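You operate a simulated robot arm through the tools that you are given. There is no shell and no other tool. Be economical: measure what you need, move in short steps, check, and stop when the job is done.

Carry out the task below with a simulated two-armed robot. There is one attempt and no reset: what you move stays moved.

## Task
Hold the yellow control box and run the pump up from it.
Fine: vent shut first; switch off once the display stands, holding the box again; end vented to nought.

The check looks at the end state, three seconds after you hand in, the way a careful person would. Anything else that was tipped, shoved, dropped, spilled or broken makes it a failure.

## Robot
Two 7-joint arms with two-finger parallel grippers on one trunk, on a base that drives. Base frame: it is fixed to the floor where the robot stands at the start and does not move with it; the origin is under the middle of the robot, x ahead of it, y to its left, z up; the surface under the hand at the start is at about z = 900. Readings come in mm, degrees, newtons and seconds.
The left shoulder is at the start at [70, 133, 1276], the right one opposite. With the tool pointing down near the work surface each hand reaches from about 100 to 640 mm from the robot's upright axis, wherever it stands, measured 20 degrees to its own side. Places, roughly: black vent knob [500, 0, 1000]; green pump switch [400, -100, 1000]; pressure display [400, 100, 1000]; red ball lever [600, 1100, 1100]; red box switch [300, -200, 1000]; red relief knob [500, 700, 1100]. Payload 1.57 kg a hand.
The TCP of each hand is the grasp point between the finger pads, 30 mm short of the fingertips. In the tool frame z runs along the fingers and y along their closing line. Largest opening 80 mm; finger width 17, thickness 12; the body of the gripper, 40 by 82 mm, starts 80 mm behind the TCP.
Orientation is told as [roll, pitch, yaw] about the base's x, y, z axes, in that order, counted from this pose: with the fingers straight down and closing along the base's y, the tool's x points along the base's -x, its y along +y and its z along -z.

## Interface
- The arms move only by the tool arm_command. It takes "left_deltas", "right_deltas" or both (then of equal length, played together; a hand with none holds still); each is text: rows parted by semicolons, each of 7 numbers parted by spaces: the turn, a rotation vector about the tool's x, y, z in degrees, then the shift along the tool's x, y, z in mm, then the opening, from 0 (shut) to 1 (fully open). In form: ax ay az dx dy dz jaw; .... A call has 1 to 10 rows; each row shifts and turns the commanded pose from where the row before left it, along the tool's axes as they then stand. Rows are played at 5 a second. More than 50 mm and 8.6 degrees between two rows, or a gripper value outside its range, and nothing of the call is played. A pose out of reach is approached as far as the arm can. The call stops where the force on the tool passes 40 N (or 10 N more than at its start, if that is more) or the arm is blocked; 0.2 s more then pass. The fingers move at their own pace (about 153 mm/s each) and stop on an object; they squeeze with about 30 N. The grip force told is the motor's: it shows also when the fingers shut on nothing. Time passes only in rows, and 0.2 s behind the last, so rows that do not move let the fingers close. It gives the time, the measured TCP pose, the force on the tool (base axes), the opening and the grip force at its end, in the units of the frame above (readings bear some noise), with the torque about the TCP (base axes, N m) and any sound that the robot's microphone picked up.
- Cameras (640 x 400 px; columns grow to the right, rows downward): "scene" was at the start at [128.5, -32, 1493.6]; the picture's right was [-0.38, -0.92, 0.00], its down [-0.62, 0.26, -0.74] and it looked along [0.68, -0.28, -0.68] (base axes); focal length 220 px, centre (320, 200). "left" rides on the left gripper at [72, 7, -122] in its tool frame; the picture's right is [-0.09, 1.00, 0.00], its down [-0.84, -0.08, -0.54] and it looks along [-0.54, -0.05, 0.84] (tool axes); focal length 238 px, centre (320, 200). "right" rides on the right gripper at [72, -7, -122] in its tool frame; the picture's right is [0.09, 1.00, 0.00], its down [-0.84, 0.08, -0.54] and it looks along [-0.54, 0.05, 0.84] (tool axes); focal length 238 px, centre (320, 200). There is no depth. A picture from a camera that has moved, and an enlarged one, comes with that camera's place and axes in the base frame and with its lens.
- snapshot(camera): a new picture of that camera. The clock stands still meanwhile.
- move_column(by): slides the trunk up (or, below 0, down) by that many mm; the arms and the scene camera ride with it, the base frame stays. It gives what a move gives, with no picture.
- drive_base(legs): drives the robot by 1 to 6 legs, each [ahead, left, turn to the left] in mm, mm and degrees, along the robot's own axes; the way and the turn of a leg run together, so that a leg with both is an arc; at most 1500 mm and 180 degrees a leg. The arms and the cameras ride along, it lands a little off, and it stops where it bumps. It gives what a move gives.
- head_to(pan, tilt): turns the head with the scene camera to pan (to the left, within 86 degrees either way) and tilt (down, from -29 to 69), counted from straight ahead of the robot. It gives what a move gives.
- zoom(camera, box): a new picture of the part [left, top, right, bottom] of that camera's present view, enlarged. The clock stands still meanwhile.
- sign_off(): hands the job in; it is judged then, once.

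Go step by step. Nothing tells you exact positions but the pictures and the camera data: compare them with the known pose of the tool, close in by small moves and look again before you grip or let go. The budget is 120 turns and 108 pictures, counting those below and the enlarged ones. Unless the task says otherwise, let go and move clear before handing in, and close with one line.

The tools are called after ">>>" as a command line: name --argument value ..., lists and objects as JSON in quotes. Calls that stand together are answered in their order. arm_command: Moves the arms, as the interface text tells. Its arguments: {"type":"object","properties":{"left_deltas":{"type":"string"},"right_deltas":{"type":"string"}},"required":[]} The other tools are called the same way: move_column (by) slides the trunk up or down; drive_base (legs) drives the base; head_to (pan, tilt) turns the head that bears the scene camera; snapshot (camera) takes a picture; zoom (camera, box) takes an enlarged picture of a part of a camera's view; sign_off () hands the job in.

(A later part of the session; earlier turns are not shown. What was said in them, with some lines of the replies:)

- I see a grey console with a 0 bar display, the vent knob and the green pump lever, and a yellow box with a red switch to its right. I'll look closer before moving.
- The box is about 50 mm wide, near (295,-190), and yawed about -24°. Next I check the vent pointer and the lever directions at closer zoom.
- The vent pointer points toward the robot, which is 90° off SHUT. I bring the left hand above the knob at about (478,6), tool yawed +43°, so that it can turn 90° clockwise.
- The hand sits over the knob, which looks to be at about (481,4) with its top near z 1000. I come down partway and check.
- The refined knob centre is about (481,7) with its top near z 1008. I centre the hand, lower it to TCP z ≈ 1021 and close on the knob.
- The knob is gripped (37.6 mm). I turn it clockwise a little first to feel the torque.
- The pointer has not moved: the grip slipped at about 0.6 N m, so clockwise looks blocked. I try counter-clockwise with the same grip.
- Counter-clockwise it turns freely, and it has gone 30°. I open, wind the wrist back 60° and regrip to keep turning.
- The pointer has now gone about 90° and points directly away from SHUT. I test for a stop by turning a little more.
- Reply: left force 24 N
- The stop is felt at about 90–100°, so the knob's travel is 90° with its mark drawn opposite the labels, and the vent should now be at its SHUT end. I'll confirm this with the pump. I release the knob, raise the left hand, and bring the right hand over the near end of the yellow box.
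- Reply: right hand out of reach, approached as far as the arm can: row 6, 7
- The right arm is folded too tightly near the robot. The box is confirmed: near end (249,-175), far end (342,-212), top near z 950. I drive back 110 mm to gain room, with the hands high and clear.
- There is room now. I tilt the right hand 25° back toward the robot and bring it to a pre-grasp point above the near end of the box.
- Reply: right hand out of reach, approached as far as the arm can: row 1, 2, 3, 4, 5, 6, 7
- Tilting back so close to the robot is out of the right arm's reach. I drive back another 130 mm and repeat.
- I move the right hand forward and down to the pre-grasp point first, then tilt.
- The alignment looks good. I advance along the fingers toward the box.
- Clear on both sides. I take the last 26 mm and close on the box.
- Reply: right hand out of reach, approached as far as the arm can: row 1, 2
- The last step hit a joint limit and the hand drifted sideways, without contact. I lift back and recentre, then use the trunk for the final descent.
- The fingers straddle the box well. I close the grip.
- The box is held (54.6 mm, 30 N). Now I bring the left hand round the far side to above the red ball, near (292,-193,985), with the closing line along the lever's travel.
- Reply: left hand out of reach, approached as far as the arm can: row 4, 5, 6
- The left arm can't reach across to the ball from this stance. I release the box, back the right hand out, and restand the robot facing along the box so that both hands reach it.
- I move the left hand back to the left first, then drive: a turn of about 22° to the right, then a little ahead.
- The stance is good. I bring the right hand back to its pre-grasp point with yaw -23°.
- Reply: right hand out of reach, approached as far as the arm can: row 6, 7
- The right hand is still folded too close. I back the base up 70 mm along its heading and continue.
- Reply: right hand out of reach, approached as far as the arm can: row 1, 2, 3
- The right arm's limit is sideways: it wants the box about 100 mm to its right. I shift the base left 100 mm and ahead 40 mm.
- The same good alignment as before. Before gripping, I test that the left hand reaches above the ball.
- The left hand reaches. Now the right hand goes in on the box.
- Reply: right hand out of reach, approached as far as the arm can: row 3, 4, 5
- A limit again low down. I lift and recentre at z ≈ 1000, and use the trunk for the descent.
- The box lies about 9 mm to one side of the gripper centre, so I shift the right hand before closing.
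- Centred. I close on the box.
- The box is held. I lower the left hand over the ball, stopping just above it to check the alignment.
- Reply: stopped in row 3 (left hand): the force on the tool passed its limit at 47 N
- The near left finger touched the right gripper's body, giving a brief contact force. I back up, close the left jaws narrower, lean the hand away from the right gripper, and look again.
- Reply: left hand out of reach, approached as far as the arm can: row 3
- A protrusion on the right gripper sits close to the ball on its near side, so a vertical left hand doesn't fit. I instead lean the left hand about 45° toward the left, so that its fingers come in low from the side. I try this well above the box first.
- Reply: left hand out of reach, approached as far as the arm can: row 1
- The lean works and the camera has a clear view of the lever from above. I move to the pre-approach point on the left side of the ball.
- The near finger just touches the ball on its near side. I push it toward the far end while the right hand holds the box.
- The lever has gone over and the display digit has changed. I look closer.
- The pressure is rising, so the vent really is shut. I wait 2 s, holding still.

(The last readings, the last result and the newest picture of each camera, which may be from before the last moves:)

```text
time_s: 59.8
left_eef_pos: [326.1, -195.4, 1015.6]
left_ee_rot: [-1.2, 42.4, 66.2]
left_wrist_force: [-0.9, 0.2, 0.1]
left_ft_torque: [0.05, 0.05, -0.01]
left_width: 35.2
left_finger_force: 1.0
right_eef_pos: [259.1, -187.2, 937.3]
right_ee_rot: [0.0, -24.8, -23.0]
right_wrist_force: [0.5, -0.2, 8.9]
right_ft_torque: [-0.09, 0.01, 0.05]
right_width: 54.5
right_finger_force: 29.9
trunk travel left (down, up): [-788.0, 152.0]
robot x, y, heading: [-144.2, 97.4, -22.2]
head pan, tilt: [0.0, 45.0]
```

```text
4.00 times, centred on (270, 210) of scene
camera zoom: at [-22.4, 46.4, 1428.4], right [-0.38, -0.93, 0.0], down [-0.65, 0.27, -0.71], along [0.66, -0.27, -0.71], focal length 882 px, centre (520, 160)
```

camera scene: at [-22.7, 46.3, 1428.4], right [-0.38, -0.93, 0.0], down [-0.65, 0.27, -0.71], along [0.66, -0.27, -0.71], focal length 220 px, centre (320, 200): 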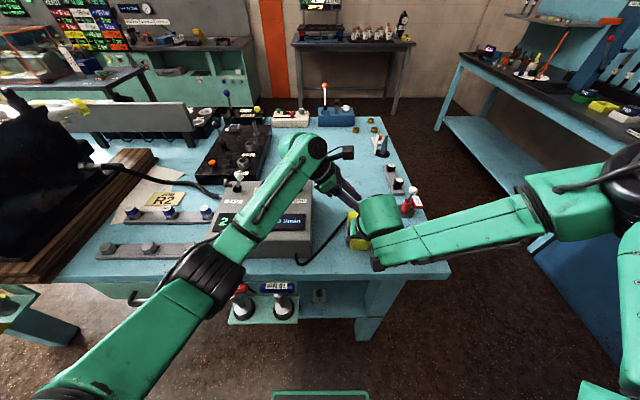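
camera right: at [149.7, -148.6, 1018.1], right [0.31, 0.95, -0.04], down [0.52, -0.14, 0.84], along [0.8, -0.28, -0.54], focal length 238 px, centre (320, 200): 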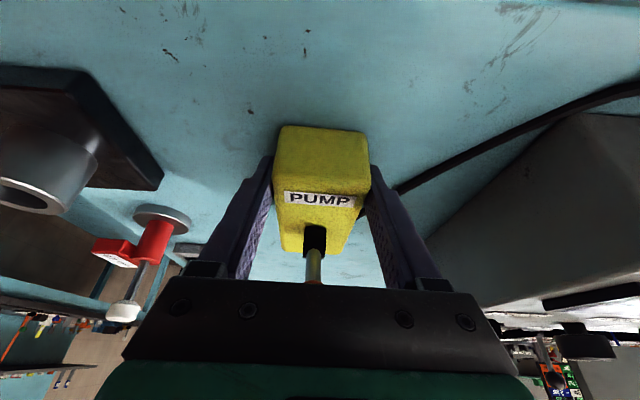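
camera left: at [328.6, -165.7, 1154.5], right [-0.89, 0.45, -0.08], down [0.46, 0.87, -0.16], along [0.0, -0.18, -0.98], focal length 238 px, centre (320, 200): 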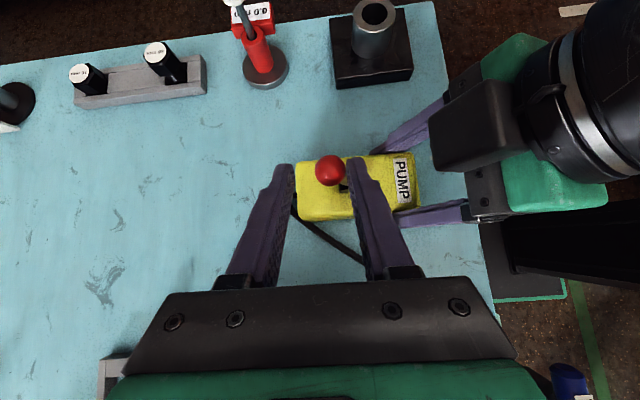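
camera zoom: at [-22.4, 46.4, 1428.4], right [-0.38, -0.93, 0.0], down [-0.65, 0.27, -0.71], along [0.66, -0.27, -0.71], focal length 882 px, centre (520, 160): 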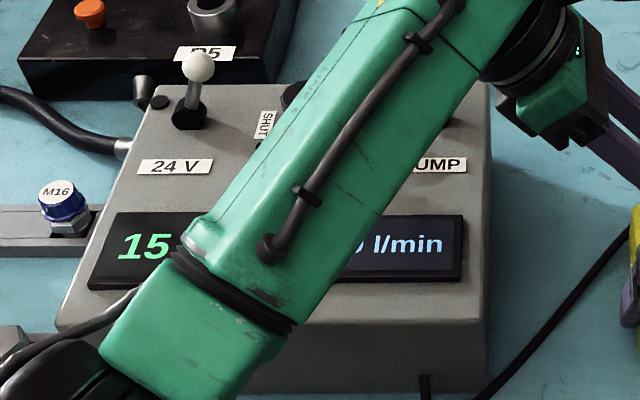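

It is at about 15 bar and climbing steadily. I keep waiting.

>>> arm_command --left_deltas "0 0 0 0 0 0 0.42; 0 0 0 0 0 0 0.42; 0 0 0 0 0 0 0.42; 0 0 0 0 0 0 0.42; 0 0 0 0 0 0 0.42; 0 0 0 0 0 0 0.42; 0 0 0 0 0 0 0.42; 0 0 0 0 0 0 0.42; 0 0 0 0 0 0 0.42; 0 0 0 0 0 0 0.42"

>>> arm_command --left_deltas "0 0 0 0 0 0 0.42; 0 0 0 0 0 0 0.42; 0 0 0 0 0 0 0.42; 0 0 0 0 0 0 0.42; 0 0 0 0 0 0 0.42; 0 0 0 0 0 0 0.42; 0 0 0 0 0 0 0.42; 0 0 0 0 0 0 0.42; 0 0 0 0 0 0 0.42; 0 0 0 0 0 0 0.42"

>>> zoom --camera "scene" --box '[190, 160, 350, 260]'

```text
time_s: 62.0
left_eef_pos: [325.3, -195.5, 1015.1]
left_ee_rot: [-1.3, 42.3, 66.1]
left_wrist_force: [-1.1, 1.6, 0.5]
left_ft_torque: [0.05, 0.03, -0.04]
left_width: 35.0
left_finger_force: 1.1
right_eef_pos: [259.1, -185.8, 937.3]
right_ee_rot: [0.0, -24.7, -22.8]
right_wrist_force: [0.3, -0.1, 8.7]
right_ft_torque: [-0.02, -0.02, -0.03]
right_width: 54.4
right_finger_force: 30.2
trunk travel left (down, up): [-788.0, 152.0]
robot x, y, heading: [-139.8, 95.6, -22.3]
head pan, tilt: [0.0, 45.0]
```

```text
time_s: 64.2
left_eef_pos: [325.0, -194.6, 1015.9]
left_ee_rot: [-1.2, 42.3, 66.3]
left_wrist_force: [-1.3, 0.4, -0.7]
left_ft_torque: [0.02, 0.03, -0.04]
left_width: 35.0
left_finger_force: 0.3
right_eef_pos: [258.8, -186.7, 937.4]
right_ee_rot: [0.0, -24.8, -22.9]
right_wrist_force: [-0.3, 0.0, 7.6]
right_ft_torque: [-0.02, -0.04, 0.0]
right_width: 54.8
right_finger_force: 29.7
trunk travel left (down, up): [-788.0, 152.0]
robot x, y, heading: [-144.2, 91.0, -22.1]
head pan, tilt: [0.0, 45.0]
```

```text
4.00 times, centred on (270, 210) of scene
camera zoom: at [-22.2, 46.4, 1428.4], right [-0.38, -0.93, 0.0], down [-0.65, 0.27, -0.71], along [0.66, -0.27, -0.71], focal length 882 px, centre (520, 160)
```

zoom: 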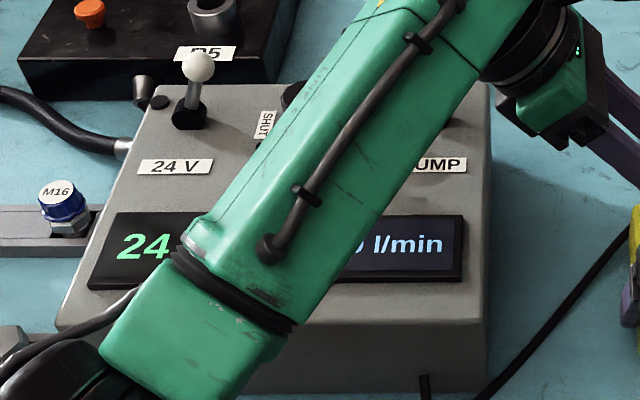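

>>> arm_command --left_deltas "0 0 0 0 0 0 0.42; 0 0 0 0 0 0 0.42; 0 0 0 0 0 0 0.42; 0 0 0 0 0 0 0.42; 0 0 0 0 0 0 0.42; 0 0 0 0 0 0 0.42; 0 0 0 0 0 0 0.42; 0 0 0 0 0 0 0.42; 0 0 0 0 0 0 0.42; 0 0 0 0 0 0 0.42"

>>> arm_command --left_deltas "0 0 0 0 0 0 0.42; 0 0 0 0 0 0 0.42; 0 0 0 0 0 0 0.42; 0 0 0 0 0 0 0.42; 0 0 0 0 0 0 0.42; 0 0 0 0 0 0 0.42; 0 0 0 0 0 0 0.42; 0 0 0 0 0 0 0.42; 0 0 0 0 0 0 0.42; 0 0 0 0 0 0 0.42"

>>> zoom --camera "scene" --box '[190, 160, 350, 260]'

```text
time_s: 66.4
left_eef_pos: [326.7, -195.5, 1014.8]
left_ee_rot: [-1.3, 42.2, 66.3]
left_wrist_force: [-1.7, 0.6, 0.5]
left_ft_torque: [0.02, 0.02, -0.04]
left_width: 35.1
left_finger_force: 0.4
right_eef_pos: [258.7, -188.2, 937.4]
right_ee_rot: [0.0, -24.7, -22.9]
right_wrist_force: [0.1, -0.6, 7.5]
right_ft_torque: [-0.05, -0.04, 0.01]
right_width: 54.5
right_finger_force: 30.3
trunk travel left (down, up): [-788.0, 152.0]
robot x, y, heading: [-143.5, 93.3, -22.2]
head pan, tilt: [0.0, 45.0]
```

```text
time_s: 68.6
left_eef_pos: [326.4, -194.7, 1015.3]
left_ee_rot: [-1.2, 42.3, 66.2]
left_wrist_force: [-2.3, 0.2, -0.3]
left_ft_torque: [-0.01, 0.05, -0.04]
left_width: 34.8
left_finger_force: 1.2
right_eef_pos: [258.8, -187.2, 936.4]
right_ee_rot: [0.0, -24.6, -22.8]
right_wrist_force: [0.6, -0.4, 7.1]
right_ft_torque: [-0.06, 0.0, -0.02]
right_width: 54.7
right_finger_force: 30.3
trunk travel left (down, up): [-788.0, 152.0]
robot x, y, heading: [-145.2, 96.5, -22.2]
head pan, tilt: [0.0, 45.0]
```

```text
4.00 times, centred on (270, 210) of scene
camera zoom: at [-22.0, 46.4, 1428.3], right [-0.38, -0.93, 0.0], down [-0.65, 0.27, -0.71], along [0.66, -0.27, -0.71], focal length 882 px, centre (520, 160)
```

zoom: 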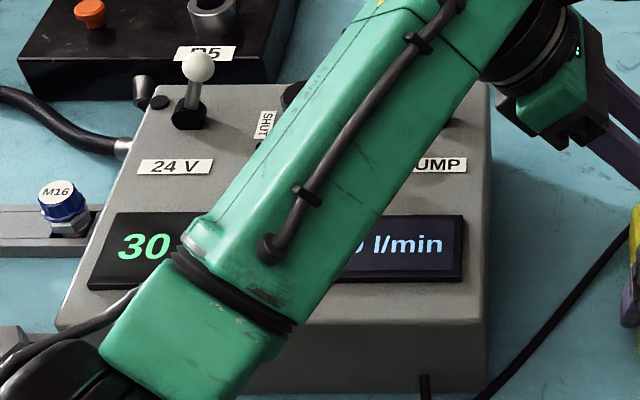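

It reads 30, less than the rate predicted, so it may be standing. I check once more.

>>> arm_command --left_deltas "0 0 0 0 0 0 0.42; 0 0 0 0 0 0 0.42; 0 0 0 0 0 0 0.42; 0 0 0 0 0 0 0.42; 0 0 0 0 0 0 0.42; 0 0 0 0 0 0 0.42; 0 0 0 0 0 0 0.42; 0 0 0 0 0 0 0.42; 0 0 0 0 0 0 0.42; 0 0 0 0 0 0 0.42"

>>> zoom --camera "scene" --box '[190, 160, 350, 260]'

>>> zoom --camera "left" --box '[260, 110, 440, 235]'

```text
time_s: 70.8
left_eef_pos: [325.5, -196.3, 1015.6]
left_ee_rot: [-1.3, 42.3, 66.3]
left_wrist_force: [-1.4, 0.8, 0.1]
left_ft_torque: [0.0, 0.04, -0.01]
left_width: 34.9
left_finger_force: 0.4
right_eef_pos: [259.4, -187.7, 937.9]
right_ee_rot: [0.0, -24.7, -22.9]
right_wrist_force: [0.1, 0.1, 7.6]
right_ft_torque: [-0.03, 0.01, 0.01]
right_width: 54.5
right_finger_force: 29.7
trunk travel left (down, up): [-788.0, 152.0]
robot x, y, heading: [-142.1, 95.1, -22.0]
head pan, tilt: [0.0, 45.0]
```

```text
4.00 times, centred on (270, 210) of scene
camera zoom: at [-21.9, 46.3, 1428.3], right [-0.38, -0.93, 0.0], down [-0.65, 0.27, -0.71], along [0.66, -0.27, -0.71], focal length 882 px, centre (520, 160)
```

zoom: 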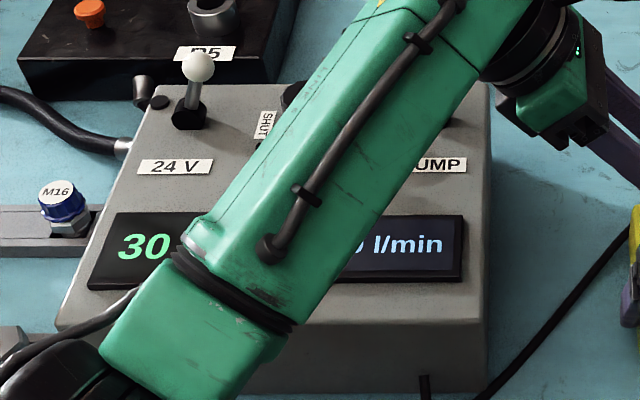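

```text
3.20 times, centred on (350, 172) of left
camera zoom: at [328.9, -165.6, 1154.1], right [-0.89, 0.45, -0.08], down [0.46, 0.87, -0.16], along [0.0, -0.18, -0.98], focal length 763 px, centre (224, 288)
```

zoom: 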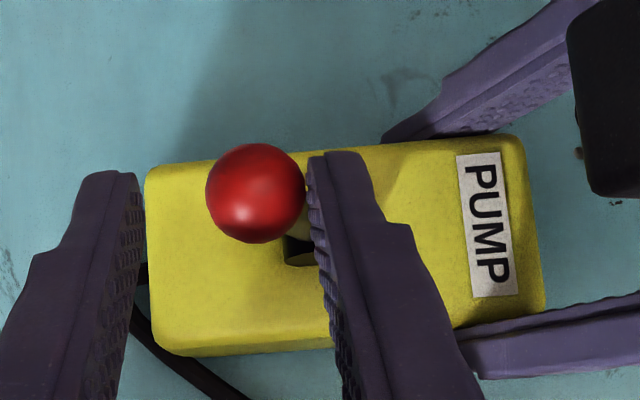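

The display stands at 30 bar. With the right hand still holding the box, I centre the left fingers loosely round the ball and pull it back to the near side.

>>> arm_command --left_deltas "0 0 0 0 6 0 0.42; 0 0 0 0 0 0 0.31; 0 0 0 0 0 0 0.31; 0 0 0 0 8 0 0.31; 0 0 0 0 8 0 0.31; 0 0 0 0 8 0 0.31; 0 0 0 0 8 0 0.31; 0 0 0 0 0 0 0.31"

>>> zoom --camera "left" --box '[240, 80, 440, 220]'

>>> zoom --camera "scene" --box '[190, 160, 350, 260]'

```text
time_s: 72.6
left_eef_pos: [290.5, -180.6, 1013.7]
left_ee_rot: [-1.4, 42.3, 66.2]
left_wrist_force: [-0.4, -0.7, 0.1]
left_ft_torque: [0.02, 0.01, -0.02]
left_width: 25.0
left_finger_force: 0.0
right_eef_pos: [258.8, -187.1, 937.2]
right_ee_rot: [0.0, -24.7, -22.9]
right_wrist_force: [-0.5, 0.4, 7.8]
right_ft_torque: [-0.05, 0.01, -0.05]
right_width: 54.4
right_finger_force: 30.3
trunk travel left (down, up): [-788.0, 152.0]
robot x, y, heading: [-144.5, 93.6, -22.3]
head pan, tilt: [0.0, 45.0]
```

```text
2.86 times, centred on (340, 150) of left
camera zoom: at [293.2, -150.3, 1153.0], right [-0.89, 0.45, -0.08], down [0.46, 0.88, -0.16], along [0.0, -0.18, -0.98], focal length 681 px, centre (263, 343)
```

zoom: 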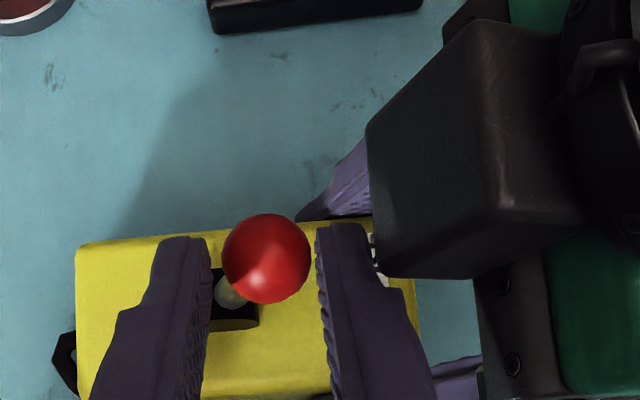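

```text
4.00 times, centred on (270, 210) of scene
camera zoom: at [-21.9, 46.3, 1428.3], right [-0.38, -0.93, 0.0], down [-0.65, 0.27, -0.71], along [0.66, -0.27, -0.71], focal length 882 px, centre (520, 160)
```

zoom: 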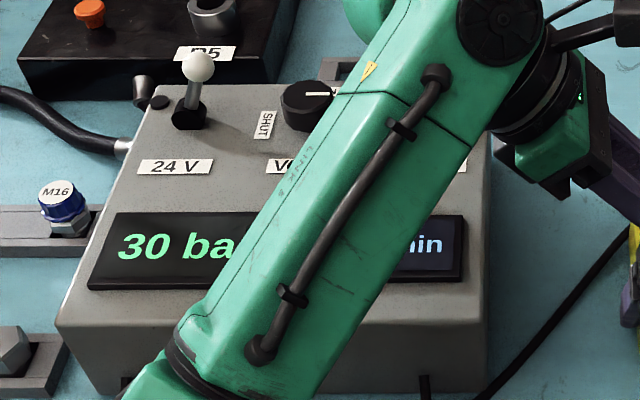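

The switch is back in the off position and the display reads 30 bar. I retract the left hand along its fingers.

>>> arm_command --left_deltas "0 0 0 0 -1 -10 0.33; 0 0 0 0 0 -25 0.33; 0 0 0 0 0 -35 0.33; 0 0 0 0 0 -40 0.33; 0 0 0 0 0 0 0.33"

>>> snapshot --camera "left"

>>> zoom --camera "scene" --box '[190, 160, 350, 260]'

```text
time_s: 73.8
left_eef_pos: [319.4, -111.7, 1094.4]
left_ee_rot: [-1.3, 42.4, 66.2]
left_wrist_force: [-0.3, 0.5, 1.1]
left_ft_torque: [-0.01, 0.02, 0.01]
left_width: 26.3
left_finger_force: 0.2
right_eef_pos: [259.1, -187.0, 936.7]
right_ee_rot: [0.0, -24.6, -22.9]
right_wrist_force: [-1.0, -0.5, 7.7]
right_ft_torque: [-0.06, 0.01, -0.11]
right_width: 54.2
right_finger_force: 30.0
trunk travel left (down, up): [-788.0, 152.0]
robot x, y, heading: [-145.4, 96.6, -22.2]
head pan, tilt: [0.0, 45.0]
```

```text
32 pictures are left
camera left: at [323.0, -81.7, 1232.3], right [-0.89, 0.45, -0.08], down [0.46, 0.87, -0.16], along [0.0, -0.18, -0.98], focal length 238 px, centre (320, 200)
```

left: 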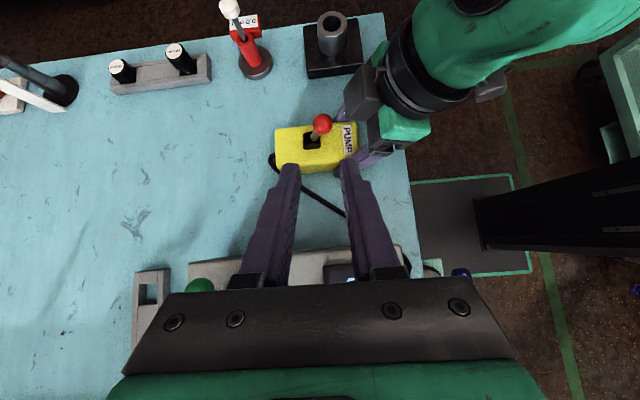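

```text
4.00 times, centred on (270, 210) of scene
camera zoom: at [-21.8, 46.3, 1428.3], right [-0.38, -0.93, 0.0], down [-0.65, 0.27, -0.71], along [0.66, -0.27, -0.71], focal length 882 px, centre (520, 160)
```

zoom: 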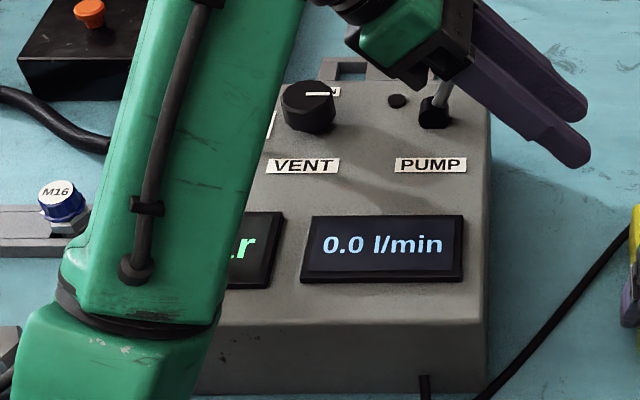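

The switch is off. Now I release the box with the right hand, rise with the trunk, and back the right hand out.

>>> arm_command --right_deltas "0 0 0 0 0 0 0.85; 0 0 0 0 0 0 1; 0 0 0 0 0 0 1"

>>> move_column --by 62

>>> arm_command --right_deltas "0 0 0 0 0 -25 1; 0 0 0 0 0 -30 1; 0 0 0 0 0 -30 1; 0 0 0 0 0 -30 1; 0 0 0 0 0 0 1"

>>> snapshot --camera "right"

```text
time_s: 74.6
left_eef_pos: [319.8, -113.4, 1092.4]
left_ee_rot: [-1.2, 42.3, 66.3]
left_wrist_force: [0.0, -0.2, -0.2]
left_ft_torque: [-0.04, -0.02, 0.02]
left_width: 26.3
left_finger_force: 0.2
right_eef_pos: [259.8, -188.0, 937.4]
right_ee_rot: [0.1, -24.4, -22.9]
right_wrist_force: [0.5, -0.3, -1.2]
right_ft_torque: [-0.04, 0.04, 0.03]
right_width: 79.9
right_finger_force: 0.1
trunk travel left (down, up): [-788.0, 152.0]
robot x, y, heading: [-141.5, 92.8, -22.1]
head pan, tilt: [0.0, 45.0]
```

```text
time_s: 75.6
left_eef_pos: [321.1, -113.1, 1155.2]
left_ee_rot: [-1.3, 42.2, 66.3]
left_wrist_force: [-0.5, -0.7, 0.5]
left_ft_torque: [0.03, 0.0, -0.01]
left_width: 26.6
left_finger_force: 0.0
right_eef_pos: [260.3, -187.5, 998.1]
right_ee_rot: [-0.1, -24.4, -22.8]
right_wrist_force: [0.7, 0.6, -0.5]
right_ft_torque: [-0.01, -0.01, -0.05]
right_width: 80.1
right_finger_force: 0.0
trunk travel left (down, up): [-850.0, 90.0]
robot x, y, heading: [-143.8, 97.4, -22.2]
head pan, tilt: [0.0, 45.0]
```

```text
time_s: 76.8
left_eef_pos: [321.4, -114.0, 1154.9]
left_ee_rot: [-1.2, 42.4, 66.2]
left_wrist_force: [0.6, -0.5, -0.9]
left_ft_torque: [-0.01, 0.01, 0.0]
left_width: 26.5
left_finger_force: 0.1
right_eef_pos: [215.2, -170.0, 1103.9]
right_ee_rot: [0.1, -24.4, -22.9]
right_wrist_force: [0.5, -0.1, 0.1]
right_ft_torque: [0.01, -0.01, 0.01]
right_width: 80.0
right_finger_force: 0.1
trunk travel left (down, up): [-850.0, 90.0]
robot x, y, heading: [-144.4, 92.6, -22.4]
head pan, tilt: [0.0, 45.0]
```

```text
30 pictures are left
camera right: at [105.9, -131.5, 1186.0], right [0.31, 0.95, -0.04], down [0.52, -0.14, 0.84], along [0.79, -0.28, -0.54], focal length 238 px, centre (320, 200)
```

right: 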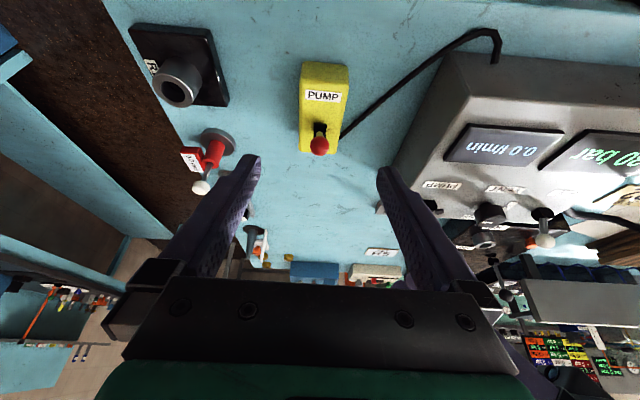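

The box stands as before. I straighten the left hand, then turn back to heading 0 and move ahead for the vent knob.

>>> arm_command --left_deltas "0 0 0 0 -20 -10 0.75; 0 -8.4 0 0 0 0 0.75; 0 -8.4 0 0 0 0 0.75; 0 -8.4 0 0 0 0 0.75; 0 -8.4 0 0 0 0 0.75; 0 -8.6 0 0 0 0 0.75; 0 0 0 0 0 0 0.75"

>>> drive_base --legs '[[0, 0, 22.2], [100, -60, 0]]'

>>> snapshot --camera "left"

>>> snapshot --camera "scene"

```text
time_s: 78.4
left_eef_pos: [341.1, -113.2, 1161.3]
left_ee_rot: [-0.9, 0.0, 67.2]
left_wrist_force: [0.0, 1.2, 0.0]
left_ft_torque: [-0.04, 0.03, 0.01]
left_width: 59.8
left_finger_force: 0.0
right_eef_pos: [214.5, -170.6, 1104.7]
right_ee_rot: [-0.1, -24.7, -22.8]
right_wrist_force: [1.1, -0.2, -0.3]
right_ft_torque: [0.02, -0.01, 0.01]
right_width: 80.0
right_finger_force: 0.0
trunk travel left (down, up): [-850.0, 90.0]
robot x, y, heading: [-141.6, 96.2, -22.3]
head pan, tilt: [0.0, 45.0]
```

```text
time_s: 80.8
left_eef_pos: [480.9, 31.5, 1162.7]
left_ee_rot: [-1.0, 0.2, 89.8]
left_wrist_force: [0.2, 0.5, 0.2]
left_ft_torque: [-0.02, 0.02, -0.01]
left_width: 59.8
left_finger_force: 0.0
right_eef_pos: [385.1, -69.2, 1105.6]
right_ee_rot: [0.0, -24.7, -0.2]
right_wrist_force: [-0.6, -0.2, -1.6]
right_ft_torque: [0.0, -0.01, 0.01]
right_width: 80.1
right_finger_force: 0.0
trunk travel left (down, up): [-850.0, 90.0]
robot x, y, heading: [-44.1, 36.9, 0.6]
head pan, tilt: [0.0, 45.0]
```

```text
29 pictures are left
camera left: at [472.0, -40.4, 1286.0], right [-1.0, 0.1, -0.02], down [0.07, 0.84, 0.54], along [0.07, 0.54, -0.84], focal length 238 px, centre (320, 200)
```

left: 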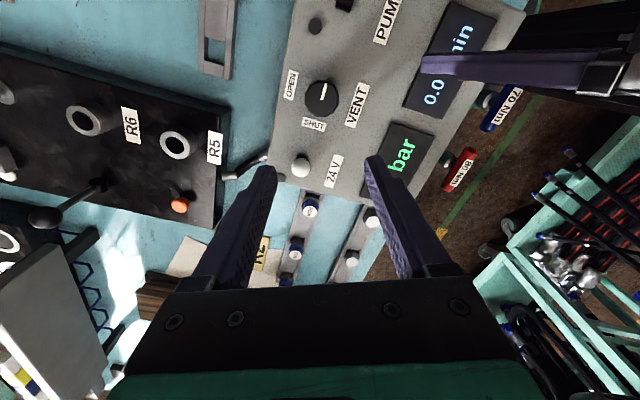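

```text
28 pictures are left
camera scene: at [84.7, 39.2, 1490.5], right [0.01, -1.0, 0.0], down [-0.71, -0.01, -0.71], along [0.71, 0.0, -0.71], focal length 220 px, centre (320, 200)
```

scene: 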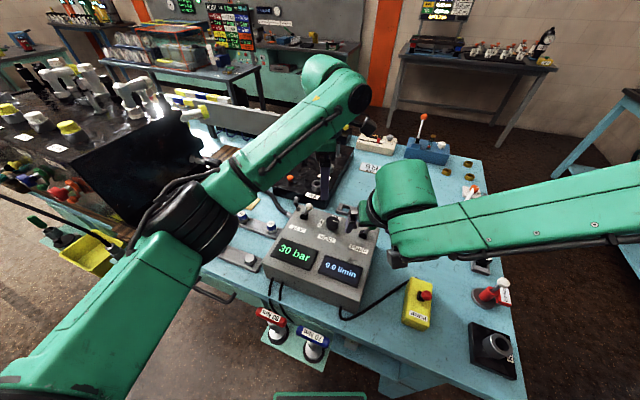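

The display still reads 30 bar and the box is undisturbed. I move the right hand clear to the right and bring the left hand over the knob at yaw ~60°.

>>> arm_command --right_deltas "0 0 0 0 -38 -15 1; 0 0 0 0 -38 -15 1; 0 0 0 0 -38 -15 1; 0 0 0 0 -38 -15 1; 0 0 0 0 -30 0 1; 0 0 0 0 0 0 1; 0 0 0 0 0 0 1; 0 0 0 0 0 0 1" --left_deltas "0 0 7.5 0 0 0 0.75; 0 0 7.5 0 0 0 0.75; 0 0 7.5 0 0 0 0.75; 0 0 7.5 0 0 0 0.75; 0 0 0 21.6 -12.5 0 0.75; 0 0 0 0 0 37 0.75; 0 0 0 0 0 37 0.75; 0 0 0 0 0 37 0.75"

>>> snapshot --camera "left"

```text
time_s: 82.6
left_eef_pos: [487.1, 2.4, 1051.4]
left_ee_rot: [-0.9, -0.4, 59.7]
left_wrist_force: [0.0, -0.3, 0.4]
left_ft_torque: [0.03, 0.03, -0.01]
left_width: 60.0
left_finger_force: 0.1
right_eef_pos: [382.5, -140.5, 1118.6]
right_ee_rot: [0.1, -24.6, -0.3]
right_wrist_force: [0.4, -0.5, 0.6]
right_ft_torque: [0.03, -0.01, 0.02]
right_width: 80.3
right_finger_force: 0.1
right hand out of reach, approached as far as the arm can: row 2, 3, 4
trunk travel left (down, up): [-850.0, 90.0]
robot x, y, heading: [-44.2, 36.6, 0.2]
head pan, tilt: [0.0, 45.0]
```

```text
27 pictures are left
camera left: at [442.9, -56.4, 1173.3], right [-0.81, 0.58, -0.01], down [0.48, 0.68, 0.55], along [0.33, 0.44, -0.84], focal length 238 px, centre (320, 200)
```

left: 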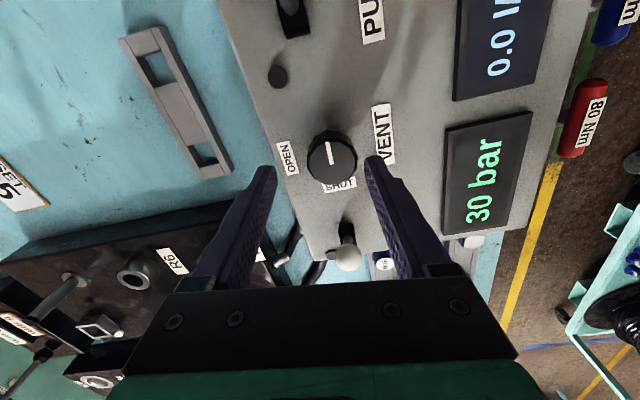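

The knob is about 7 mm off the gripper centre. I correct this, lower to z ≈ 1020 and grip.

>>> arm_command --left_deltas "0 0 0 -2.7 7.3 0 0.75; 0 0 0 0 0 15 0.75; 0 0 0 0 0 16 0.75; 0 0 0 0 0 0 0.75; 0 0 0 0 0 0 0.4; 0 0 0 0 0 0 0.4"

>>> zoom --camera "left" --box '[240, 80, 440, 220]'

```text
time_s: 84.0
left_eef_pos: [482.3, 9.7, 1020.7]
left_ee_rot: [-0.8, -0.4, 59.8]
left_wrist_force: [4.8, -0.6, 3.3]
left_ft_torque: [0.27, 0.75, -0.09]
left_width: 37.3
left_finger_force: 43.9
right_eef_pos: [383.3, -138.6, 1117.9]
right_ee_rot: [0.1, -24.4, -0.2]
right_wrist_force: [0.1, -0.3, 0.5]
right_ft_torque: [0.0, -0.01, -0.06]
right_width: 80.0
right_finger_force: 0.0
trunk travel left (down, up): [-850.0, 90.0]
robot x, y, heading: [-47.3, 38.9, 0.5]
head pan, tilt: [0.0, 45.0]
```

```text
2.86 times, centred on (340, 150) of left
camera zoom: at [437.8, -48.3, 1142.6], right [-0.81, 0.58, -0.01], down [0.48, 0.68, 0.55], along [0.33, 0.44, -0.84], focal length 681 px, centre (263, 343)
```

zoom: 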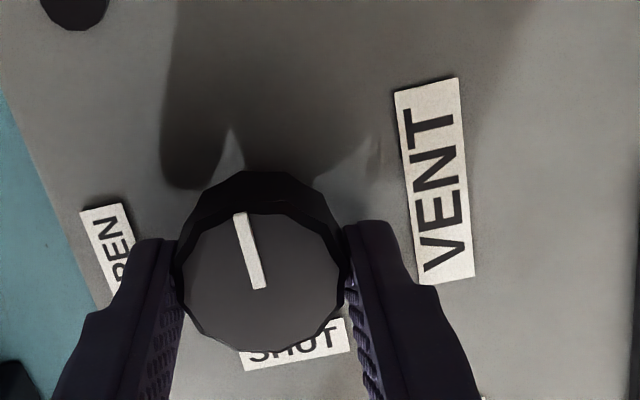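

Gripped. I turn clockwise, back toward OPEN.

>>> arm_command --left_deltas "0 0 6 0 0 0 0.4; 0 0 6 0 0 0 0.4; 0 0 6 0 0 0 0.4; 0 0 6 0 0 0 0.4; 0 0 6 0 0 0 0.4; 0 0 6 0 0 0 0.4; 0 0 6 0 0 0 0.4; 0 0 6 0 0 0 0.4; 0 0 6 0 0 0 0.4; 0 0 6 0 0 0 0.4"

>>> arm_command --left_deltas "0 0 6 0 0 0 0.4; 0 0 6 0 0 0 0.4; 0 0 6 0 0 0 0.4; 0 0 6 0 0 0 0.4; 0 0 5 0 0 0 0.4; 0 0 0 0 0 0 0.4"

>>> snapshot --camera "left"

>>> zoom --camera "scene" --box '[240, 200, 400, 300]'

```text
time_s: 86.2
left_eef_pos: [481.9, 6.1, 1019.5]
left_ee_rot: [0.0, -1.0, -0.4]
left_wrist_force: [15.3, -11.5, 18.3]
left_ft_torque: [0.01, -0.22, 0.01]
left_width: 36.7
left_finger_force: 43.4
right_eef_pos: [383.5, -141.4, 1115.9]
right_ee_rot: [0.2, -24.5, -0.2]
right_wrist_force: [0.5, -0.3, -0.6]
right_ft_torque: [-0.01, 0.01, -0.01]
right_width: 80.0
right_finger_force: 0.1
trunk travel left (down, up): [-850.0, 90.0]
robot x, y, heading: [-42.4, 40.4, 0.3]
head pan, tilt: [0.0, 45.0]
```

```text
time_s: 87.6
left_eef_pos: [481.2, 5.4, 1019.2]
left_ee_rot: [0.4, -0.8, -29.4]
left_wrist_force: [11.6, -16.1, 14.3]
left_ft_torque: [-1.28, -0.1, -0.02]
left_width: 36.4
left_finger_force: 42.7
right_eef_pos: [383.2, -143.4, 1116.4]
right_ee_rot: [0.2, -24.3, -0.4]
right_wrist_force: [0.0, 0.1, -0.2]
right_ft_torque: [0.02, -0.06, 0.02]
right_width: 80.2
right_finger_force: 0.1
trunk travel left (down, up): [-850.0, 90.0]
robot x, y, heading: [-48.0, 32.7, 0.3]
head pan, tilt: [0.0, 45.0]
```

```text
25 pictures are left
camera left: at [420.0, 46.7, 1140.8], right [0.57, 0.82, 0.01], down [0.68, -0.48, 0.55], along [0.46, -0.31, -0.83], focal length 238 px, centre (320, 200)
```

left: 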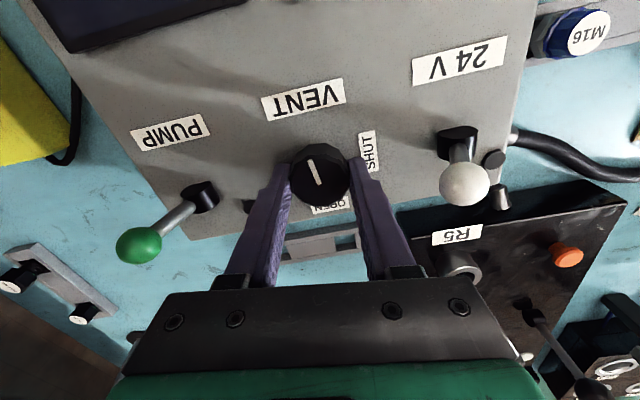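

```text
4.00 times, centred on (320, 250) of scene
camera zoom: at [88.9, 31.7, 1490.1], right [0.01, -1.0, 0.0], down [-0.71, 0.0, -0.71], along [0.71, 0.01, -0.71], focal length 882 px, centre (320, 0)
```

zoom: 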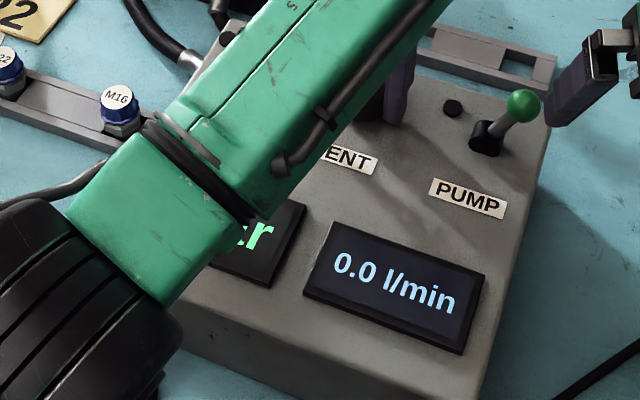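

The pointer is back at its starting (open) position. I release, rise and read the display.

>>> arm_command --left_deltas "0 0 0 0 0 0 0.75; 0 0 0 0 0 0 0.75; 0 0 0 0 0 -20 0.75; 0 0 0 0 0 -40 0.75; 0 0 0 0 0 -40 0.75; 0 0 0 0 0 -40 0.75; 0 0 0 -20 20 -20 0.75; 0 0 0 0 0 0 0.75"

>>> snapshot --camera "left"

>>> snapshot --camera "scene"

```text
time_s: 89.4
left_eef_pos: [506.3, 18.1, 1180.2]
left_ee_rot: [0.3, -0.7, -29.3]
left_wrist_force: [0.8, 0.1, 0.7]
left_ft_torque: [-0.01, 0.01, 0.02]
left_width: 59.9
left_finger_force: 0.1
right_eef_pos: [382.8, -138.9, 1117.8]
right_ee_rot: [0.0, -24.4, -0.2]
right_wrist_force: [-0.6, 0.0, 0.6]
right_ft_torque: [-0.01, -0.01, -0.01]
right_width: 80.2
right_finger_force: 0.0
trunk travel left (down, up): [-850.0, 90.0]
robot x, y, heading: [-45.1, 37.5, 0.3]
head pan, tilt: [0.0, 45.0]
```

```text
23 pictures are left
camera left: at [444.5, 59.0, 1301.5], right [0.57, 0.82, 0.01], down [0.68, -0.48, 0.55], along [0.46, -0.31, -0.83], focal length 238 px, centre (320, 200)
```

left: 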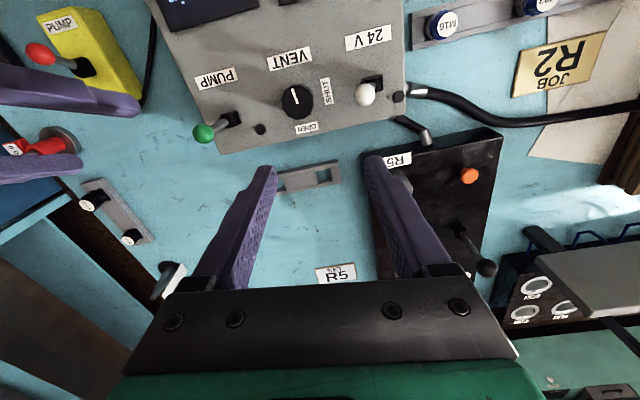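

```text
22 pictures are left
camera scene: at [88.3, 37.2, 1490.1], right [0.01, -1.0, 0.0], down [-0.71, -0.01, -0.71], along [0.71, 0.01, -0.71], focal length 220 px, centre (320, 200)
```

scene: 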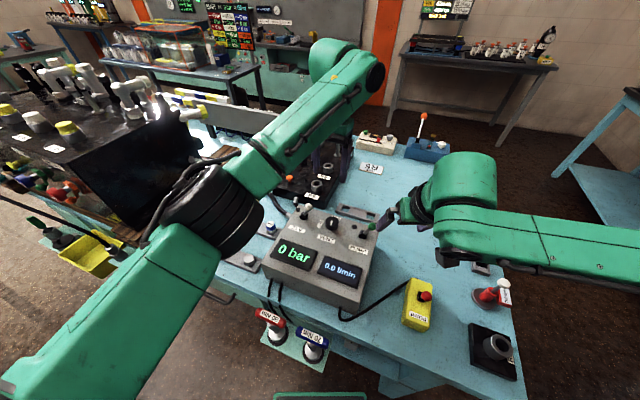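

The display is back at 0 bar and the box is standing. I raise the right hand a bit more and do a last check.

>>> arm_command --right_deltas "0 0 0 0 0 -30 1; 0 0 0 0 0 -30 1; 0 0 0 0 0 0 1; 0 0 0 0 0 0 1"

>>> zoom --camera "scene" --box '[250, 195, 450, 335]'

>>> zoom --camera "left" --box '[0, 0, 200, 120]'

```text
time_s: 90.4
left_eef_pos: [505.3, 18.0, 1180.8]
left_ee_rot: [0.4, -0.8, -29.1]
left_wrist_force: [-0.3, -0.2, 0.3]
left_ft_torque: [0.01, 0.0, 0.01]
left_width: 60.2
left_finger_force: 0.0
right_eef_pos: [369.9, -137.2, 1178.7]
right_ee_rot: [0.1, -24.5, -0.2]
right_wrist_force: [0.0, -0.3, 0.2]
right_ft_torque: [0.02, -0.02, -0.01]
right_width: 80.0
right_finger_force: 0.0
right hand out of reach, approached as far as the arm can: row 1, 2
trunk travel left (down, up): [-850.0, 90.0]
robot x, y, heading: [-45.3, 37.4, 0.1]
head pan, tilt: [0.0, 45.0]
```

```text
2.86 times, centred on (350, 265) of scene
camera zoom: at [88.1, 36.9, 1490.1], right [0.01, -1.0, 0.0], down [-0.71, -0.01, -0.71], along [0.71, 0.01, -0.71], focal length 630 px, centre (234, 14)
```

zoom: 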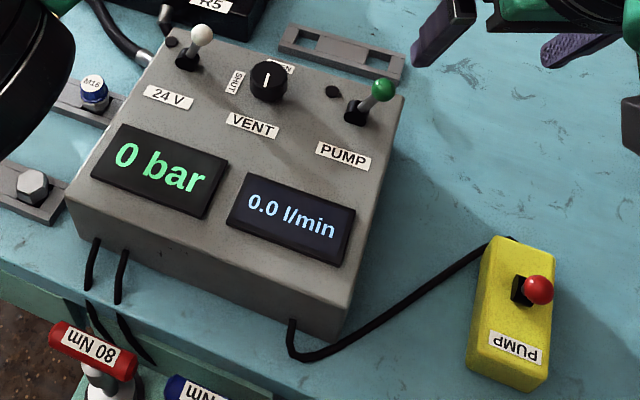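

```text
3.20 times, centred on (100, 60) of left
camera zoom: at [444.3, 58.7, 1301.3], right [0.57, 0.82, 0.01], down [0.68, -0.48, 0.55], along [0.46, -0.31, -0.83], focal length 763 px, centre (1024, 648)
```

zoom: 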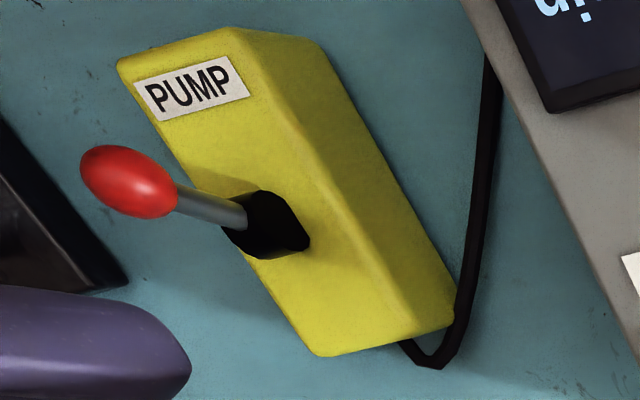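

The display shows 0 bar, the box switch is off, the vent is open, both hands are clear and nothing has been knocked over, so I hand in.

>>> sign_off

```text
The job is handed in.
```

The pump was run up to a steady 30 bar from the held yellow box, switched off with the box still held, and vented back to 0 bar. The vent knob's white mark points opposite its OPEN and SHUT labels, so I took shut from the knob's end stop, and the pressure rise confirmed it. While I lined up on the switch, the left finger bumped the right gripper and nudged the held box a few millimetres.
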